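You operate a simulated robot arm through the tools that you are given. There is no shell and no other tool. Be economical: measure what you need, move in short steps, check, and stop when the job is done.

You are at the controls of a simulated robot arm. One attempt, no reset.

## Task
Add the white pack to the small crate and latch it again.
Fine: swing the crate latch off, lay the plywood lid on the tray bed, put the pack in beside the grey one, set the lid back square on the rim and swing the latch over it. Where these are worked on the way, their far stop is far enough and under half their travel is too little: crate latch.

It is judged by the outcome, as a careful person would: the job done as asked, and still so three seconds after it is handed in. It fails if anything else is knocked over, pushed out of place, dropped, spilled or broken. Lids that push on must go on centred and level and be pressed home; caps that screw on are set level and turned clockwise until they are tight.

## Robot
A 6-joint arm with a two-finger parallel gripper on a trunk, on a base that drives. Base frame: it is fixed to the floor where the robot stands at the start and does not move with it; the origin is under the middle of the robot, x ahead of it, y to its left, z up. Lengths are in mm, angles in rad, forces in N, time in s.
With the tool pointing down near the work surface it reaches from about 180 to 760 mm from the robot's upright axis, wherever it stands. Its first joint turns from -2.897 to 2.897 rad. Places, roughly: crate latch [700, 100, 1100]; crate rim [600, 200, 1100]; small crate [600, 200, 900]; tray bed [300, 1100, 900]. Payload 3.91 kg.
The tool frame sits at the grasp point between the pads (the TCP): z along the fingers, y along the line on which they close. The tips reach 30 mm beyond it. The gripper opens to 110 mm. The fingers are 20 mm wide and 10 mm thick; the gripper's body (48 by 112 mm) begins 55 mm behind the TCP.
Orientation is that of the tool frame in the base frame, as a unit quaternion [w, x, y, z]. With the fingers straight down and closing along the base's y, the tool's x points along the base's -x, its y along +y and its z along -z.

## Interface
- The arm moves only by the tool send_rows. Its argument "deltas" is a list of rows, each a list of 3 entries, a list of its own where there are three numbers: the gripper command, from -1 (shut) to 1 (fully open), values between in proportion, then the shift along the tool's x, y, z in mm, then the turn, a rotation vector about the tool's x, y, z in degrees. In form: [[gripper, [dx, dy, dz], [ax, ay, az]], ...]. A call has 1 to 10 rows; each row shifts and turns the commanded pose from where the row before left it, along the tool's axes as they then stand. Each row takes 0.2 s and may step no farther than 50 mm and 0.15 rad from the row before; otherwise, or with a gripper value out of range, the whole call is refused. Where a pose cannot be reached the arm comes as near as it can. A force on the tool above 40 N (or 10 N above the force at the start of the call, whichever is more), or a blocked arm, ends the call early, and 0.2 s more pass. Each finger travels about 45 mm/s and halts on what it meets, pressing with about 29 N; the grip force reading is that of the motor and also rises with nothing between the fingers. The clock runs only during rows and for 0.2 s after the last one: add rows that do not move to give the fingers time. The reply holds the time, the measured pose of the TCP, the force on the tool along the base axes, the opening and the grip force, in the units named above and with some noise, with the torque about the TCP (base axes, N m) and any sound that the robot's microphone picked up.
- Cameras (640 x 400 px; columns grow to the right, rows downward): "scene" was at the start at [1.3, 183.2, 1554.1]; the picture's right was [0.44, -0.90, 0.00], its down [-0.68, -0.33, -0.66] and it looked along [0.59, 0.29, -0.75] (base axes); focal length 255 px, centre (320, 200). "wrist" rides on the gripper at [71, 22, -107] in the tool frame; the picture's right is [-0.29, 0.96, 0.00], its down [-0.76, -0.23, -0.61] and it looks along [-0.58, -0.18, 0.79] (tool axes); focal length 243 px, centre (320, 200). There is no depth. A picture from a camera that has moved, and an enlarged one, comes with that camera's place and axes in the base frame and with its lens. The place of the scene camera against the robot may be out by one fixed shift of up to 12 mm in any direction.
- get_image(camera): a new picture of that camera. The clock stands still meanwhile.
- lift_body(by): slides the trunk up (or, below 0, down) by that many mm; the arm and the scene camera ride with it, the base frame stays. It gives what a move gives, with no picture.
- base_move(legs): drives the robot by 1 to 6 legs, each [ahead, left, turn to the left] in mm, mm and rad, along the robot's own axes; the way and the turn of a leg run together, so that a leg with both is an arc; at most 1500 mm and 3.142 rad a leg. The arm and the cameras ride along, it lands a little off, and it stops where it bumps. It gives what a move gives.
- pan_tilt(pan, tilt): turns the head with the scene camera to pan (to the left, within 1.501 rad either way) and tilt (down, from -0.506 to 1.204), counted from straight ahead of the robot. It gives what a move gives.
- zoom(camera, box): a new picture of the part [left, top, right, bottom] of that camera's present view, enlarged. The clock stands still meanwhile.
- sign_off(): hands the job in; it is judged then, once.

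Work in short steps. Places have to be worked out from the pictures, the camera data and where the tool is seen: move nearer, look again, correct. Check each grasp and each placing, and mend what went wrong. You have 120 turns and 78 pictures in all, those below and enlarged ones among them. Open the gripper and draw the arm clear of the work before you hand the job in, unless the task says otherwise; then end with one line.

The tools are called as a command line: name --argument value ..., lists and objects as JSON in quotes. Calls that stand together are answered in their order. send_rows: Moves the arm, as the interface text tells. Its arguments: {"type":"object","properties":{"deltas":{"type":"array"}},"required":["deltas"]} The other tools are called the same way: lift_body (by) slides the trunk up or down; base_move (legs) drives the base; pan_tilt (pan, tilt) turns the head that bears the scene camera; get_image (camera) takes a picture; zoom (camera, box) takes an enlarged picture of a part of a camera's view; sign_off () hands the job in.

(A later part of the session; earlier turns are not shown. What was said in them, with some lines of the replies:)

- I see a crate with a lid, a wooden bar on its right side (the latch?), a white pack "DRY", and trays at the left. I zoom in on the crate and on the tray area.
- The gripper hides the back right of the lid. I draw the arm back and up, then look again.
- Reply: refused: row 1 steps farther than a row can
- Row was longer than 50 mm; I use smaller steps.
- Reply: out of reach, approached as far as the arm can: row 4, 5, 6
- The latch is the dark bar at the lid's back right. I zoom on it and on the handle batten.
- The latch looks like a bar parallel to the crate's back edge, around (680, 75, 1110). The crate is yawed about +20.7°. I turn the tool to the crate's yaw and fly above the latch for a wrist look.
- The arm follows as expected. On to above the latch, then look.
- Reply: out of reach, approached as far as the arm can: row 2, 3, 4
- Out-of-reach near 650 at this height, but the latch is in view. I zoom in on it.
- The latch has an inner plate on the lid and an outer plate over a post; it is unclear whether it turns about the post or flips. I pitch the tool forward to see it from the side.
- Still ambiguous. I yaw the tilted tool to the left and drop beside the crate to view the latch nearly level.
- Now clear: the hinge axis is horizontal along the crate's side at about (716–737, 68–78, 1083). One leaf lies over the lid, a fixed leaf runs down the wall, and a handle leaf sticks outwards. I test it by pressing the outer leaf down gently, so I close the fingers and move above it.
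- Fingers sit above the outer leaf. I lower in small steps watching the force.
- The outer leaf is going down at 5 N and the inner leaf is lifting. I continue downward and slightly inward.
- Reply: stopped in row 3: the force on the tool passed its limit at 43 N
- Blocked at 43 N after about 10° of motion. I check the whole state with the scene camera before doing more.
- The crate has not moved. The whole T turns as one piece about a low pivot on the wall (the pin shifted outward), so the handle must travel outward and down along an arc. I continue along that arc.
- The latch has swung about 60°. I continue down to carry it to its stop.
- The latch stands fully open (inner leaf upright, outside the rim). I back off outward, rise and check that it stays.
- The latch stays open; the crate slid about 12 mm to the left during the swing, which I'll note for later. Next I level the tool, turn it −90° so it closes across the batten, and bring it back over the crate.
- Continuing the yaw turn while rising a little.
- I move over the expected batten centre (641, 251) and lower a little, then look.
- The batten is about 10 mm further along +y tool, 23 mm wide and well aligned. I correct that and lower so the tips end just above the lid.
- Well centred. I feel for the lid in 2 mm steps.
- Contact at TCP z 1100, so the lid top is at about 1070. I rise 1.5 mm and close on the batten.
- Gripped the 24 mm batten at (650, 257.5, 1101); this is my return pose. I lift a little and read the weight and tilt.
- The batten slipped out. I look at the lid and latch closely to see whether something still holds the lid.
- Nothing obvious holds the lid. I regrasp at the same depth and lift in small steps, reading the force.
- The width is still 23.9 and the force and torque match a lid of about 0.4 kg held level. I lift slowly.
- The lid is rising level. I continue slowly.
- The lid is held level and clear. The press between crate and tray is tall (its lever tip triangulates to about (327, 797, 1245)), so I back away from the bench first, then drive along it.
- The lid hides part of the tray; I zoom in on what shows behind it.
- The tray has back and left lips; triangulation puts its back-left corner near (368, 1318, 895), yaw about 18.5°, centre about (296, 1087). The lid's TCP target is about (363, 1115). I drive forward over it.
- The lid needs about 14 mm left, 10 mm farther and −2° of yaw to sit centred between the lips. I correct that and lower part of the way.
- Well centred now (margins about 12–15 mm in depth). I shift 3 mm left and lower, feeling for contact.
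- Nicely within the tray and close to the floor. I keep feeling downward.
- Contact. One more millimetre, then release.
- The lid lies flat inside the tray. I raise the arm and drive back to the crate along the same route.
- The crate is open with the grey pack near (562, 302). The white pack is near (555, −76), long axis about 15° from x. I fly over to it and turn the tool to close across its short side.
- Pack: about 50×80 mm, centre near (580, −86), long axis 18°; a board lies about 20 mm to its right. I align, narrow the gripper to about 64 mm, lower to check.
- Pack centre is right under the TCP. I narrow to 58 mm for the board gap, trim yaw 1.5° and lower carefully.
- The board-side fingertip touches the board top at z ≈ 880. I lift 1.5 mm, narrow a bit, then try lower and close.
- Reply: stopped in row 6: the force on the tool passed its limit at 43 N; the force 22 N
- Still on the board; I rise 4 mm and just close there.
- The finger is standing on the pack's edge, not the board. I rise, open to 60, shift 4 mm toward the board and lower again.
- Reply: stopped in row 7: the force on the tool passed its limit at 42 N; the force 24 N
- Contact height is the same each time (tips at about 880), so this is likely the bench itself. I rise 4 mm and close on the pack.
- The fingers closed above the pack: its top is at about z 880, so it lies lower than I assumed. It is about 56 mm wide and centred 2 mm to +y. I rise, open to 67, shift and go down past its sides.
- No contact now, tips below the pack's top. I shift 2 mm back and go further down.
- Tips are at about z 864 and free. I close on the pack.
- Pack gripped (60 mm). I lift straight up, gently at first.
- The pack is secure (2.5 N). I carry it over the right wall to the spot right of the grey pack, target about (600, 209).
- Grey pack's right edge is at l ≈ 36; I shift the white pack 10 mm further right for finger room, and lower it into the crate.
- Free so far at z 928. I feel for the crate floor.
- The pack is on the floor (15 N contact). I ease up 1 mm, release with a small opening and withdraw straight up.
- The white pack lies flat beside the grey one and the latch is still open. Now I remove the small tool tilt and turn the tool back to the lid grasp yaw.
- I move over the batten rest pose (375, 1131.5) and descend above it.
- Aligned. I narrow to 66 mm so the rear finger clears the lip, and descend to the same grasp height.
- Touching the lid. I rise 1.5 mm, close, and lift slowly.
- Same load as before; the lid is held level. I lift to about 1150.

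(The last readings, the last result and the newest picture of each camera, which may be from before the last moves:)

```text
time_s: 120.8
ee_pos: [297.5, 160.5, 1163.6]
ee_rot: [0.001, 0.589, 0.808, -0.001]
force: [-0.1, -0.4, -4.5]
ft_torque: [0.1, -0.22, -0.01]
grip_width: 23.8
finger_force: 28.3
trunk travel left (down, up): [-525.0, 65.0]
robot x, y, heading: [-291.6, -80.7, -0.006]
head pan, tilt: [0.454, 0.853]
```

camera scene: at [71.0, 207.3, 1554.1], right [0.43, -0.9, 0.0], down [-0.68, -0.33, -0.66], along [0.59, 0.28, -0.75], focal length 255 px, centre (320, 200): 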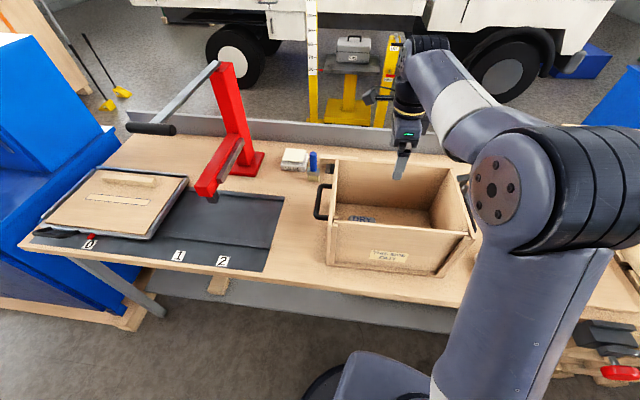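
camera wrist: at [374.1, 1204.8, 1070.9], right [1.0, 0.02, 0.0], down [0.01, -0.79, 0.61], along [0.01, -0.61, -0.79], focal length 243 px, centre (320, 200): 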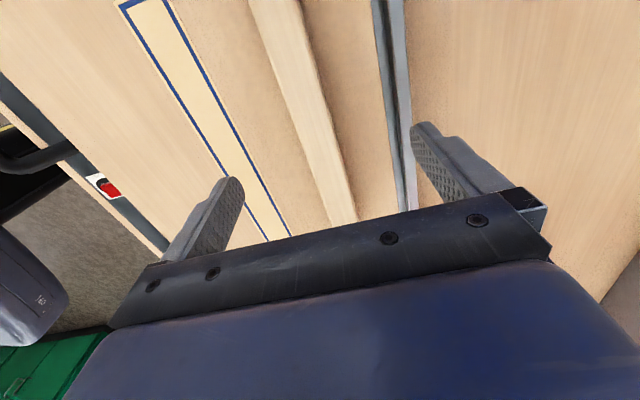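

I drive forward again to the crate with the lid.

base_move --legs '[[354, 99, 0.004]]'

get_image --camera "scene"

```text
time_s: 123.1
ee_pos: [653.6, 261.3, 1162.7]
ee_rot: [0.0, 0.588, 0.809, -0.001]
force: [0.5, -0.3, -4.6]
ft_torque: [0.13, -0.21, -0.01]
grip_width: 23.7
finger_force: 28.8
trunk travel left (down, up): [-525.0, 65.0]
robot x, y, heading: [67.9, 17.3, 0.005]
head pan, tilt: [0.454, 0.853]
```

```text
18 pictures are left
camera scene: at [70.3, 200.9, 1554.0], right [0.44, -0.9, 0.0], down [-0.68, -0.33, -0.66], along [0.59, 0.29, -0.75], focal length 255 px, centre (320, 200)
```

scene: 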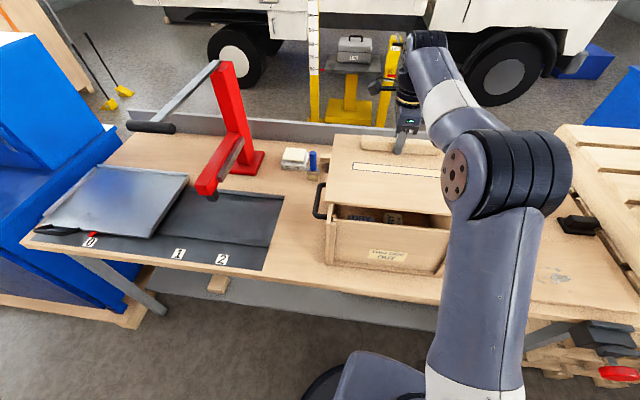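

I trim position and yaw to the recorded pose and lower to about 15 mm above the rim, then check alignment.

send_rows --deltas '[[-1, [-1.3, -1.9, 5], [0, 0, -1.3]], [-1, [-1.3, -1.9, 8], [0, 0, -1.25]], [-1, [0, 0, 10], [0, 0, 0]], [-1, [0, 0, 10], [0, 0, 0]], [-1, [0, 0, 8], [0, 0, 0]], [-1, [0, 0, 4], [0, 0, 0]], [-1, [0, 0, 0], [0, 0, 0]]]'

zoom --camera "scene" --box '[310, 125, 470, 225]'

zoom --camera "scene" --box '[300, 190, 460, 290]'

```text
time_s: 124.7
ee_pos: [649.6, 258.0, 1117.7]
ee_rot: [0.0, 0.569, 0.822, -0.001]
force: [-0.7, 0.8, -4.6]
ft_torque: [0.1, -0.23, -0.01]
grip_width: 24.0
finger_force: 29.2
trunk travel left (down, up): [-525.0, 65.0]
robot x, y, heading: [68.1, 17.7, 0.004]
head pan, tilt: [0.454, 0.853]
```

```text
4.00 times, centred on (390, 175) of scene
camera zoom: at [70.0, 200.8, 1554.1], right [0.44, -0.9, 0.0], down [-0.68, -0.33, -0.66], along [0.59, 0.29, -0.75], focal length 1019 px, centre (40, 300)
```

zoom: 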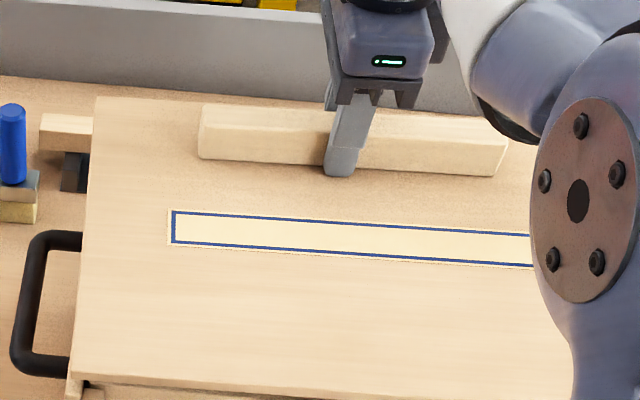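

```text
4.00 times, centred on (380, 240) of scene
camera zoom: at [70.0, 200.8, 1554.1], right [0.44, -0.9, 0.0], down [-0.68, -0.33, -0.66], along [0.59, 0.29, -0.75], focal length 1019 px, centre (80, 40)
```

zoom: 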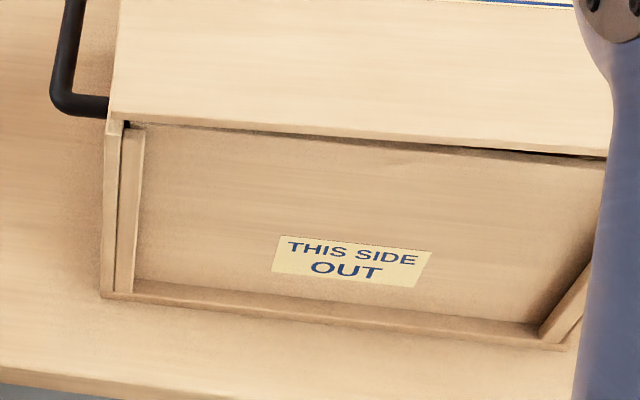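

Alignment looks good. I lower slowly to the expected seat at about 1101.

send_rows --deltas '[[-1, [0, 0, 4], [0, 0, 0]], [-1, [0, 0, 4], [0, 0, 0]], [-1, [0, 0, 3], [0, 0, 0]], [-1, [0, 0, 2], [0, 0, 0]], [-1, [0, 0, 0], [0, 0, 0]]]'

zoom --camera "scene" --box '[300, 190, 460, 290]'

```text
time_s: 125.9
ee_pos: [650.6, 257.7, 1105.8]
ee_rot: [0.0, 0.569, 0.822, -0.001]
force: [0.3, -0.1, -5.0]
ft_torque: [0.12, -0.22, 0.03]
grip_width: 23.8
finger_force: 29.3
trunk travel left (down, up): [-525.0, 65.0]
robot x, y, heading: [69.3, 15.5, -0.001]
head pan, tilt: [0.454, 0.853]
```

```text
4.00 times, centred on (380, 240) of scene
camera zoom: at [70.0, 200.8, 1554.1], right [0.44, -0.9, 0.0], down [-0.68, -0.33, -0.66], along [0.59, 0.29, -0.75], focal length 1019 px, centre (80, 40)
```

zoom: 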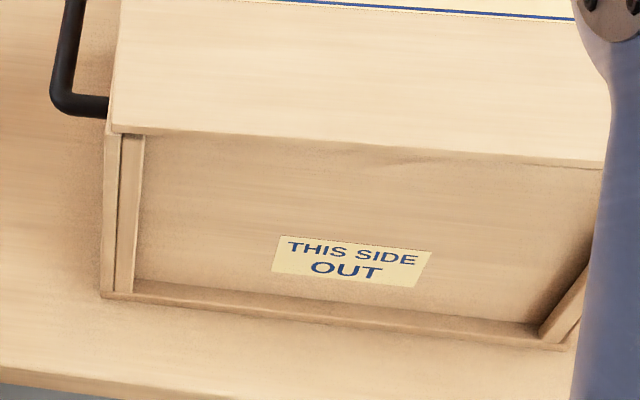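

send_rows --deltas '[[-1, [0, 0, 2], [0, 0, 0]], [-1, [0, 0, 1.5], [0, 0, 0]], [-1, [0, 0, 1.5], [0, 0, 0]], [-1, [0, 0, 0], [0, 0, 0]]]'

```text
time_s: 126.9
ee_pos: [650.0, 258.1, 1100.6]
ee_rot: [0.0, 0.569, 0.822, -0.002]
force: [-0.4, 0.8, -3.9]
ft_torque: [0.15, -0.22, 0.01]
grip_width: 23.7
finger_force: 29.2
trunk travel left (down, up): [-525.0, 65.0]
robot x, y, heading: [65.2, 17.9, -0.002]
head pan, tilt: [0.454, 0.853]
```

send_rows --deltas '[[-1, [0, 0, 1], [0, 0, 0]], [-1, [0, 0, 1], [0, 0, 0]], [-1, [0, 0, 0], [0, 0, 0]]]'

```text
time_s: 127.7
ee_pos: [648.9, 258.8, 1099.5]
ee_rot: [0.001, 0.569, 0.822, 0.001]
force: [2.2, 2.0, 8.5]
ft_torque: [-0.41, 0.2, -0.02]
grip_width: 23.7
finger_force: 28.8
trunk travel left (down, up): [-525.0, 65.0]
robot x, y, heading: [70.3, 17.6, -0.0]
head pan, tilt: [0.454, 0.853]
```

Seated (8.5 N at z 1099.5, the expected height). I ease off, release and rise, then inspect.

send_rows --deltas '[[-1, [0, 0, -0.5], [0, 0, 0]], [-0.5, [0, 0, 0], [0, 0, 0]], [-0.2, [0, 0, 0], [0, 0, 0]], [0.2, [0, 0, 0], [0, 0, 0]], [0.2, [0, 0, 0], [0, 0, 0]], [0.2, [0, 0, -10], [0, 0, 0]], [0.2, [0, 0, -30], [0, 0, 0]], [0.2, [0, 0, -40], [0, 0, 0]], [0.2, [0, -20, -30], [0, 0, 0]]]'

zoom --camera "scene" --box '[300, 130, 492, 250]'

zoom --camera "wrist" --box '[160, 0, 480, 200]'

```text
time_s: 129.7
ee_pos: [631.8, 249.7, 1209.7]
ee_rot: [0.0, 0.569, 0.822, -0.001]
force: [0.4, 0.1, 0.6]
ft_torque: [0.0, 0.01, 0.03]
grip_width: 66.0
finger_force: 0.0
trunk travel left (down, up): [-525.0, 65.0]
robot x, y, heading: [70.1, 18.4, 0.0]
head pan, tilt: [0.454, 0.853]
```

```text
3.33 times, centred on (396, 190) of scene
camera zoom: at [69.5, 200.6, 1554.1], right [0.44, -0.9, 0.0], down [-0.68, -0.33, -0.66], along [0.59, 0.29, -0.75], focal length 850 px, centre (67, 233)
```

zoom: 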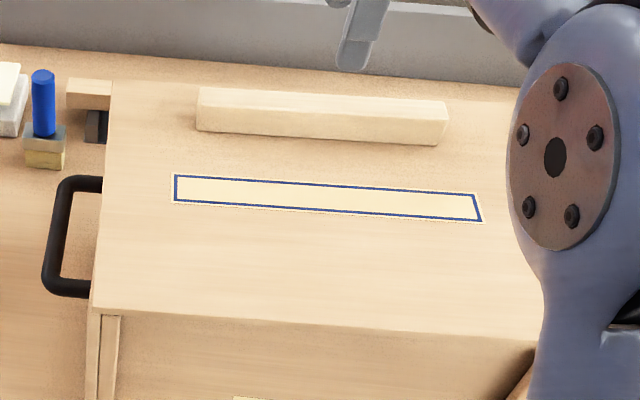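

```text
2.00 times, centred on (320, 100) of wrist
camera zoom: at [626.1, 323.3, 1315.7], right [1.0, 0.06, 0.0], down [0.05, -0.79, 0.61], along [0.04, -0.61, -0.79], focal length 485 px, centre (320, 400)
```

zoom: 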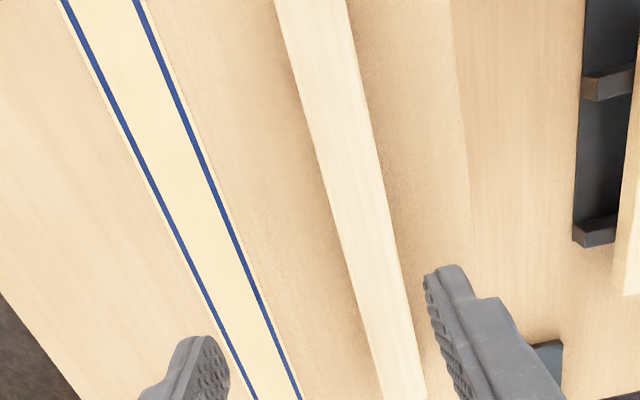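

The lid sits square on the rim. Now for the latch: I close the fingers, turn back to yaw 20.6° and then pitch 40° forward.

send_rows --deltas '[[-1, [0, 0, 0], [0, 0, -8.5]], [-1, [0, 0, 0], [0, 0, -8.5]], [-1, [0, 0, 0], [0, 0, -8.5]], [-1, [0, 0, 0], [0, 0, -8.5]], [-1, [0, 0, 0], [0, 0, -8.5]], [-1, [0, 0, 0], [0, 0, -8.5]], [-1, [0, 0, 0], [0, 0, -8.5]], [-1, [0, 0, 0], [0, 0, -8.5]], [-1, [0, 0, 0], [0, 0, -8.5]], [-1, [0, 0, 0], [0, 0, -8.5]]]'

send_rows --deltas '[[-1, [0, -30, 0], [0, 0, -5]], [-1, [0, -45, 0], [0, 0, 0]], [-1, [0, -45, 0], [0, 0, 0]], [-1, [0, -45, 0], [0, 0, 0]], [-1, [0, -45, 0], [0, -8, 0]], [-1, [0, -45, 0], [0, -8, 0]], [-1, [0, 0, 0], [0, -8, 0]], [-1, [0, 0, 0], [0, -8, 0]], [-1, [0, 0, 0], [0, -8, 0]]]'

zoom --camera "wrist" --box '[200, 0, 520, 200]'

```text
time_s: 131.9
ee_pos: [631.8, 248.9, 1209.0]
ee_rot: [0.001, -0.137, 0.991, -0.001]
force: [0.4, -0.1, 0.0]
ft_torque: [0.02, -0.01, -0.02]
grip_width: 0.0
finger_force: 29.0
trunk travel left (down, up): [-525.0, 65.0]
robot x, y, heading: [66.3, 13.6, -0.0]
head pan, tilt: [0.454, 0.853]
```

```text
time_s: 133.9
ee_pos: [718.9, 11.8, 1210.8]
ee_rot: [0.336, -0.168, 0.925, 0.061]
force: [0.1, -0.6, -0.5]
ft_torque: [-0.01, -0.02, 0.01]
grip_width: 0.0
finger_force: 28.5
trunk travel left (down, up): [-525.0, 65.0]
robot x, y, heading: [69.6, 17.8, -0.002]
head pan, tilt: [0.454, 0.853]
```

```text
2.00 times, centred on (360, 100) of wrist
camera zoom: at [594.9, -12.9, 1245.5], right [-0.13, 0.97, 0.19], down [0.26, -0.15, 0.95], along [0.96, 0.17, -0.23], focal length 485 px, centre (240, 400)
```

zoom: 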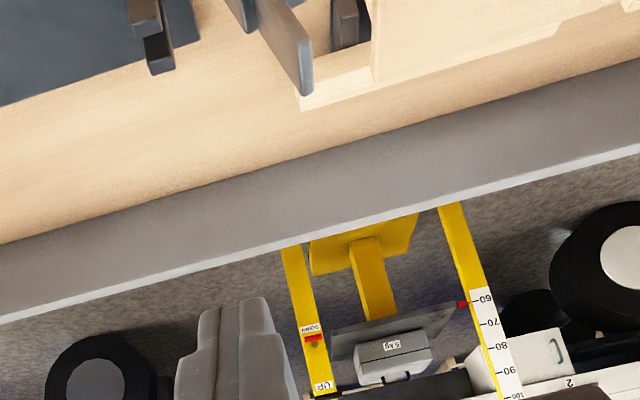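

zoom --camera "scene" --box '[400, 130, 496, 190]'

```text
6.67 times, centred on (448, 160) of scene
camera zoom: at [69.7, 200.5, 1554.1], right [0.44, -0.9, 0.0], down [-0.68, -0.33, -0.66], along [0.59, 0.29, -0.75], focal length 1699 px, centre (-533, 467)
```

zoom: 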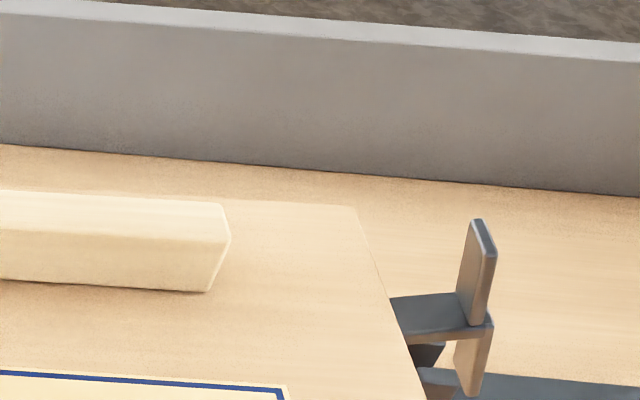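

The latch stands at about 72° open: pivot near l = −175, z = 1035; its inner leaf's tip is at z ≈ 1088. I lower the closed fingers just outside that leaf.

send_rows --deltas '[[-1, [18.2, -1, 30], [0, 0, 0]], [-1, [18.2, -1, 30], [0, 0, 0]], [-1, [18.2, -1, 30], [0, 0, 0]], [-1, [0, 0, 0], [0, 0, 0]]]'

zoom --camera "wrist" --box '[180, 60, 500, 260]'

```text
time_s: 134.9
ee_pos: [734.3, 14.2, 1104.2]
ee_rot: [0.337, -0.168, 0.925, 0.06]
force: [0.2, -0.3, 0.4]
ft_torque: [-0.02, 0.04, -0.02]
grip_width: 0.1
finger_force: 29.0
trunk travel left (down, up): [-525.0, 65.0]
robot x, y, heading: [68.5, 18.0, -0.001]
head pan, tilt: [0.454, 0.853]
```

```text
2.00 times, centred on (340, 160) of wrist
camera zoom: at [610.8, -10.0, 1139.9], right [-0.13, 0.97, 0.19], down [0.26, -0.15, 0.95], along [0.96, 0.17, -0.23], focal length 485 px, centre (280, 280)
```

zoom: 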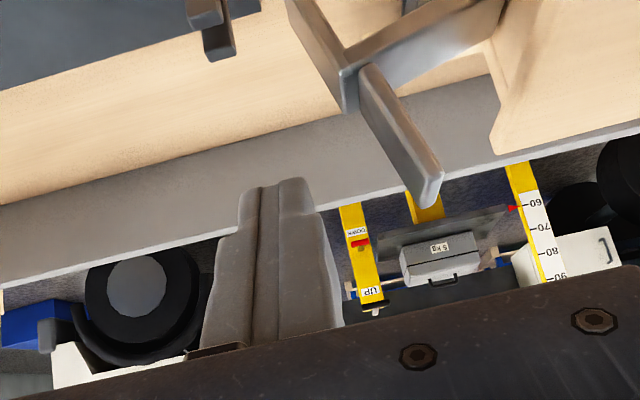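

Finger is beside the leaf, about 28 mm off. I push inward along the arc, first half.

send_rows --deltas '[[-1, [-1, 9, -1.2], [0, 0, 0]], [-1, [-1, 9, -1.2], [0, 0, 0]], [-1, [-1, 6, -1.2], [0, 0, 0]], [-1, [-2.1, 5, -2.5], [0, 0, 0]], [-1, [-2.1, 5, -2.5], [0, 0, 0]], [-1, [-1.7, 6, -2], [0, 0, 0]]]'

zoom --camera "wrist" --box '[180, 60, 500, 260]'

```text
time_s: 136.3
ee_pos: [721.4, 51.3, 1120.3]
ee_rot: [0.337, -0.168, 0.924, 0.061]
force: [1.1, -0.4, 0.9]
ft_torque: [0.01, -0.05, -0.02]
grip_width: 0.2
finger_force: 29.3
trunk travel left (down, up): [-525.0, 65.0]
robot x, y, heading: [66.8, 20.1, 0.003]
head pan, tilt: [0.454, 0.853]
```

```text
2.00 times, centred on (340, 160) of wrist
camera zoom: at [596.5, 26.7, 1155.3], right [-0.13, 0.97, 0.19], down [0.26, -0.15, 0.95], along [0.96, 0.17, -0.23], focal length 485 px, centre (280, 280)
```

zoom: 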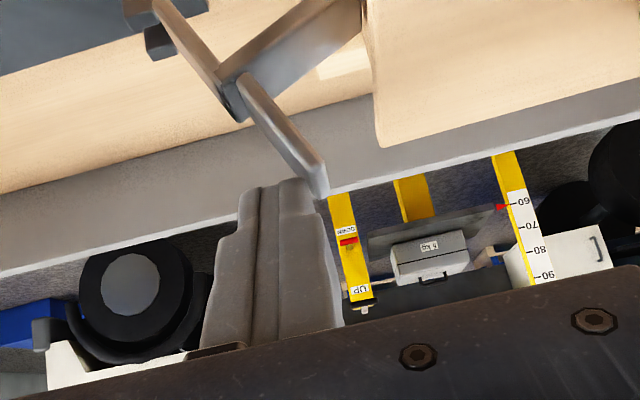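

The finger rose too early and only meets the leaf's very tip. I back out, drop 13 mm and push again.

send_rows --deltas '[[-1, [0, -13, 0], [0, 0, 0]], [-1, [4.2, 0, 5], [0, 0, 0]], [-1, [4.2, 0, 5], [0, 0, 0]], [-1, [0, 7, 0], [0, 0, 0]], [-1, [0, 6, 0], [0, 0, 0]], [-1, [-1.3, 5, -1.5], [0, 0, 0]], [-1, [-1.9, 5, -2.3], [0, 0, 0]], [-1, [-1.9, 5, -2.3], [0, 0, 0]]]'

zoom --camera "wrist" --box '[180, 60, 500, 260]'

```text
time_s: 138.1
ee_pos: [715.1, 67.1, 1115.4]
ee_rot: [0.337, -0.168, 0.924, 0.061]
force: [7.7, 1.6, 19.6]
ft_torque: [0.28, -0.39, -0.12]
grip_width: 0.0
finger_force: 29.5
trunk travel left (down, up): [-525.0, 65.0]
robot x, y, heading: [69.1, 17.2, -0.001]
head pan, tilt: [0.454, 0.853]
```

```text
2.00 times, centred on (340, 160) of wrist
camera zoom: at [590.7, 41.9, 1151.1], right [-0.13, 0.97, 0.19], down [0.26, -0.15, 0.95], along [0.96, 0.17, -0.23], focal length 485 px, centre (280, 280)
```

zoom: 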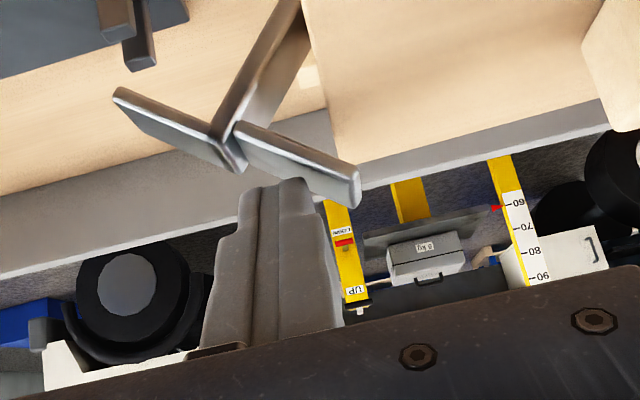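

It is closing (about 40° left). I continue inward.

send_rows --deltas '[[-1, [-1, 5, -1.2], [0, 0, 0]], [-1, [-0.6, 5, -0.8], [0, 0, 0]], [-1, [0, 5, 0], [0, 0, 0]], [-1, [0, 5, 0], [0, 0, 0]], [-1, [0.6, 5, 0.8], [0, 0, 0]]]'

zoom --camera "wrist" --box '[180, 60, 500, 260]'

```text
time_s: 139.3
ee_pos: [706.3, 88.6, 1115.2]
ee_rot: [0.335, -0.169, 0.925, 0.061]
force: [0.6, 0.7, 0.4]
ft_torque: [0.0, 0.01, -0.02]
grip_width: 0.0
finger_force: 28.8
trunk travel left (down, up): [-525.0, 65.0]
robot x, y, heading: [71.8, 20.6, 0.0]
head pan, tilt: [0.454, 0.853]
```

```text
2.00 times, centred on (340, 160) of wrist
camera zoom: at [582.0, 63.7, 1151.4], right [-0.13, 0.97, 0.19], down [0.26, -0.15, 0.95], along [0.96, 0.17, -0.24], focal length 485 px, centre (280, 280)
```

zoom: 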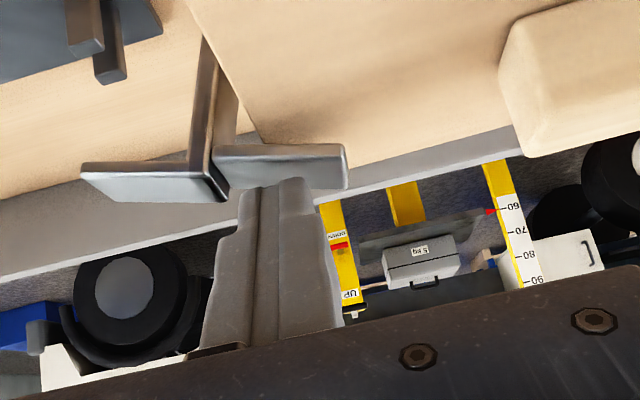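

About 15° remain. I go 12 mm further inward over the leaf, then press it down gently.

send_rows --deltas '[[-1, [-1.3, 6, -1.5], [0, 0, 0]], [-1, [-0.6, 6, -0.8], [0, 0, 0]], [-1, [1.3, 1, 1.5], [0, 0, 0]], [-1, [1.3, 1, 1.5], [0, 0, 0]], [-1, [1.3, 0, 1.5], [0, 0, 0]], [-1, [1.3, 0, 1.5], [0, 0, 0]]]'

zoom --camera "wrist" --box '[180, 60, 500, 260]'

```text
time_s: 140.7
ee_pos: [702.1, 101.9, 1109.9]
ee_rot: [0.336, -0.169, 0.925, 0.061]
force: [0.7, -0.6, 0.1]
ft_torque: [0.03, 0.02, -0.02]
grip_width: 0.0
finger_force: 28.7
trunk travel left (down, up): [-525.0, 65.0]
robot x, y, heading: [68.0, 15.1, -0.001]
head pan, tilt: [0.454, 0.853]
```

```text
2.00 times, centred on (340, 160) of wrist
camera zoom: at [577.4, 77.0, 1146.3], right [-0.13, 0.97, 0.19], down [0.26, -0.15, 0.95], along [0.96, 0.17, -0.24], focal length 485 px, centre (280, 280)
```

zoom: 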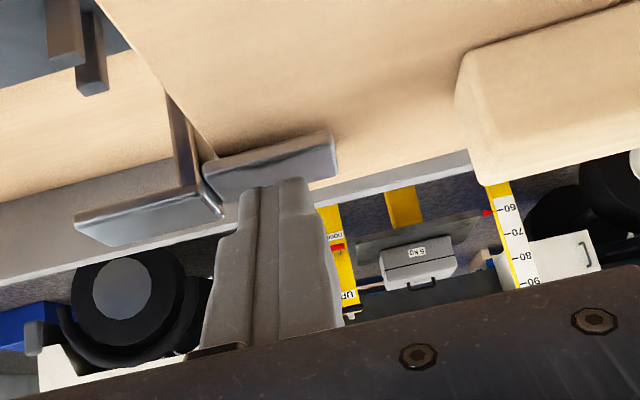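

The latch now looks parallel to the lid. I press a little more to make sure it is home.

send_rows --deltas '[[-1, [1, 2, 1.1], [0, 0, 0]], [-1, [1, 0, 1.1], [0, 0, 0]], [-1, [1, 0, 1.1], [0, 0, 0]], [-1, [0.6, 0, 0.8], [0, 0, 0]]]'

```text
time_s: 141.7
ee_pos: [701.5, 103.9, 1108.3]
ee_rot: [0.34, -0.168, 0.924, 0.06]
force: [1.0, 0.1, 18.3]
ft_torque: [0.13, -0.2, 0.06]
grip_width: 0.0
finger_force: 28.8
trunk travel left (down, up): [-525.0, 65.0]
robot x, y, heading: [68.2, 18.5, 0.003]
head pan, tilt: [0.454, 0.853]
```

Firm stop (18 N with hardly any motion), so the latch is home on the lid. I withdraw upward and back, then check from the scene camera.

send_rows --deltas '[[-1, [-6.4, 0, -7.7], [0, 0, 0]], [-1, [-22, 0, -27], [0, 0, 0]], [-1, [-22, 0, -27], [0, 0, 0]], [-1, [10, -30, -35], [0, 0, 0]], [1, [10, -30, -35], [0, 0, 0]], [1, [10, -30, -35], [0, 0, 0]], [1, [20, -30, -30], [0, 0, 0]], [1, [20, -30, -30], [0, 0, 0]], [1, [20, -30, -30], [0, 0, 0]]]'

zoom --camera "scene" --box '[300, 120, 508, 250]'

```text
time_s: 143.7
ee_pos: [581.6, -136.2, 1274.4]
ee_rot: [0.335, -0.168, 0.925, 0.061]
force: [0.4, 0.8, -0.3]
ft_torque: [0.0, 0.0, 0.04]
grip_width: 104.6
finger_force: 0.0
trunk travel left (down, up): [-525.0, 65.0]
robot x, y, heading: [70.1, 17.1, -0.003]
head pan, tilt: [0.454, 0.853]
```

```text
3.08 times, centred on (404, 185) of scene
camera zoom: at [69.6, 200.4, 1554.1], right [0.44, -0.9, 0.0], down [-0.68, -0.33, -0.66], along [0.59, 0.29, -0.75], focal length 784 px, centre (62, 246)
```

zoom: 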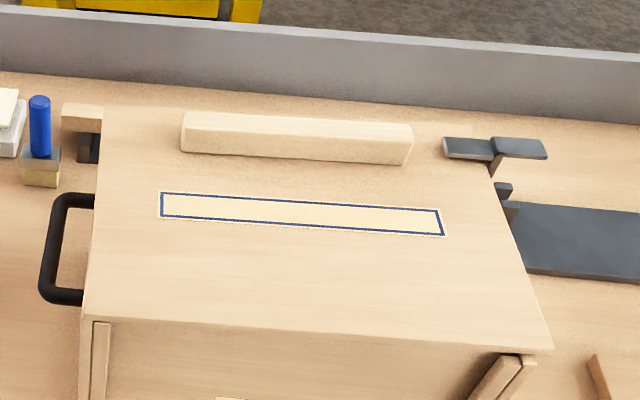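

The latch lies over the lid and the lid is square on the rim. I draw the arm further back and take one overall look.

send_rows --deltas '[[1, [29, 0, -24], [0, 0, 0]], [1, [29, 0, -24], [0, 0, 0]], [1, [29, 0, -24], [0, 0, 0]], [1, [29, 0, -24], [0, 0, 0]], [1, [0, 0, 0], [0, 0, 0]], [1, [0, 0, 0], [0, 0, 0]]]'

get_image --camera "scene"

```text
time_s: 145.1
ee_pos: [439.3, -188.9, 1275.9]
ee_rot: [0.336, -0.169, 0.925, 0.06]
force: [0.2, -0.1, 0.8]
ft_torque: [-0.03, 0.02, -0.02]
grip_width: 110.3
finger_force: 0.2
trunk travel left (down, up): [-525.0, 65.0]
robot x, y, heading: [66.7, 15.1, 0.001]
head pan, tilt: [0.454, 0.853]
```

```text
4 pictures are left
camera scene: at [69.8, 200.6, 1554.1], right [0.44, -0.9, 0.0], down [-0.68, -0.33, -0.66], along [0.59, 0.29, -0.75], focal length 255 px, centre (320, 200)
```

scene: 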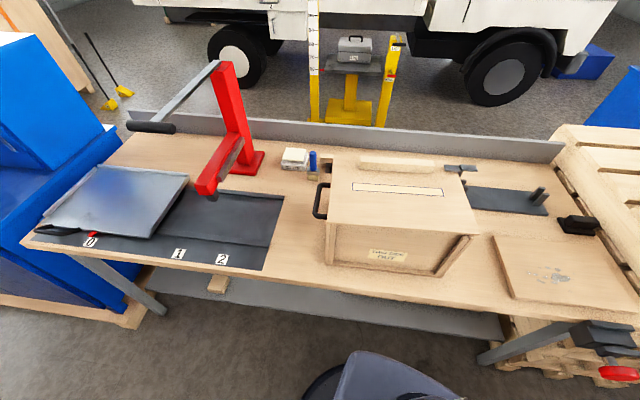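

All is in order: the pack is in the crate, the lid is on, the latch is over it, and nothing else is disturbed. I hand the job in.

sign_off

```text
The job is handed in.
```

The white pack is in the crate beside the grey one, the lid is back square on the rim and the latch is closed over it. The crate itself slid about 11 mm to the left while I was swinging the latch off, and I left it there.
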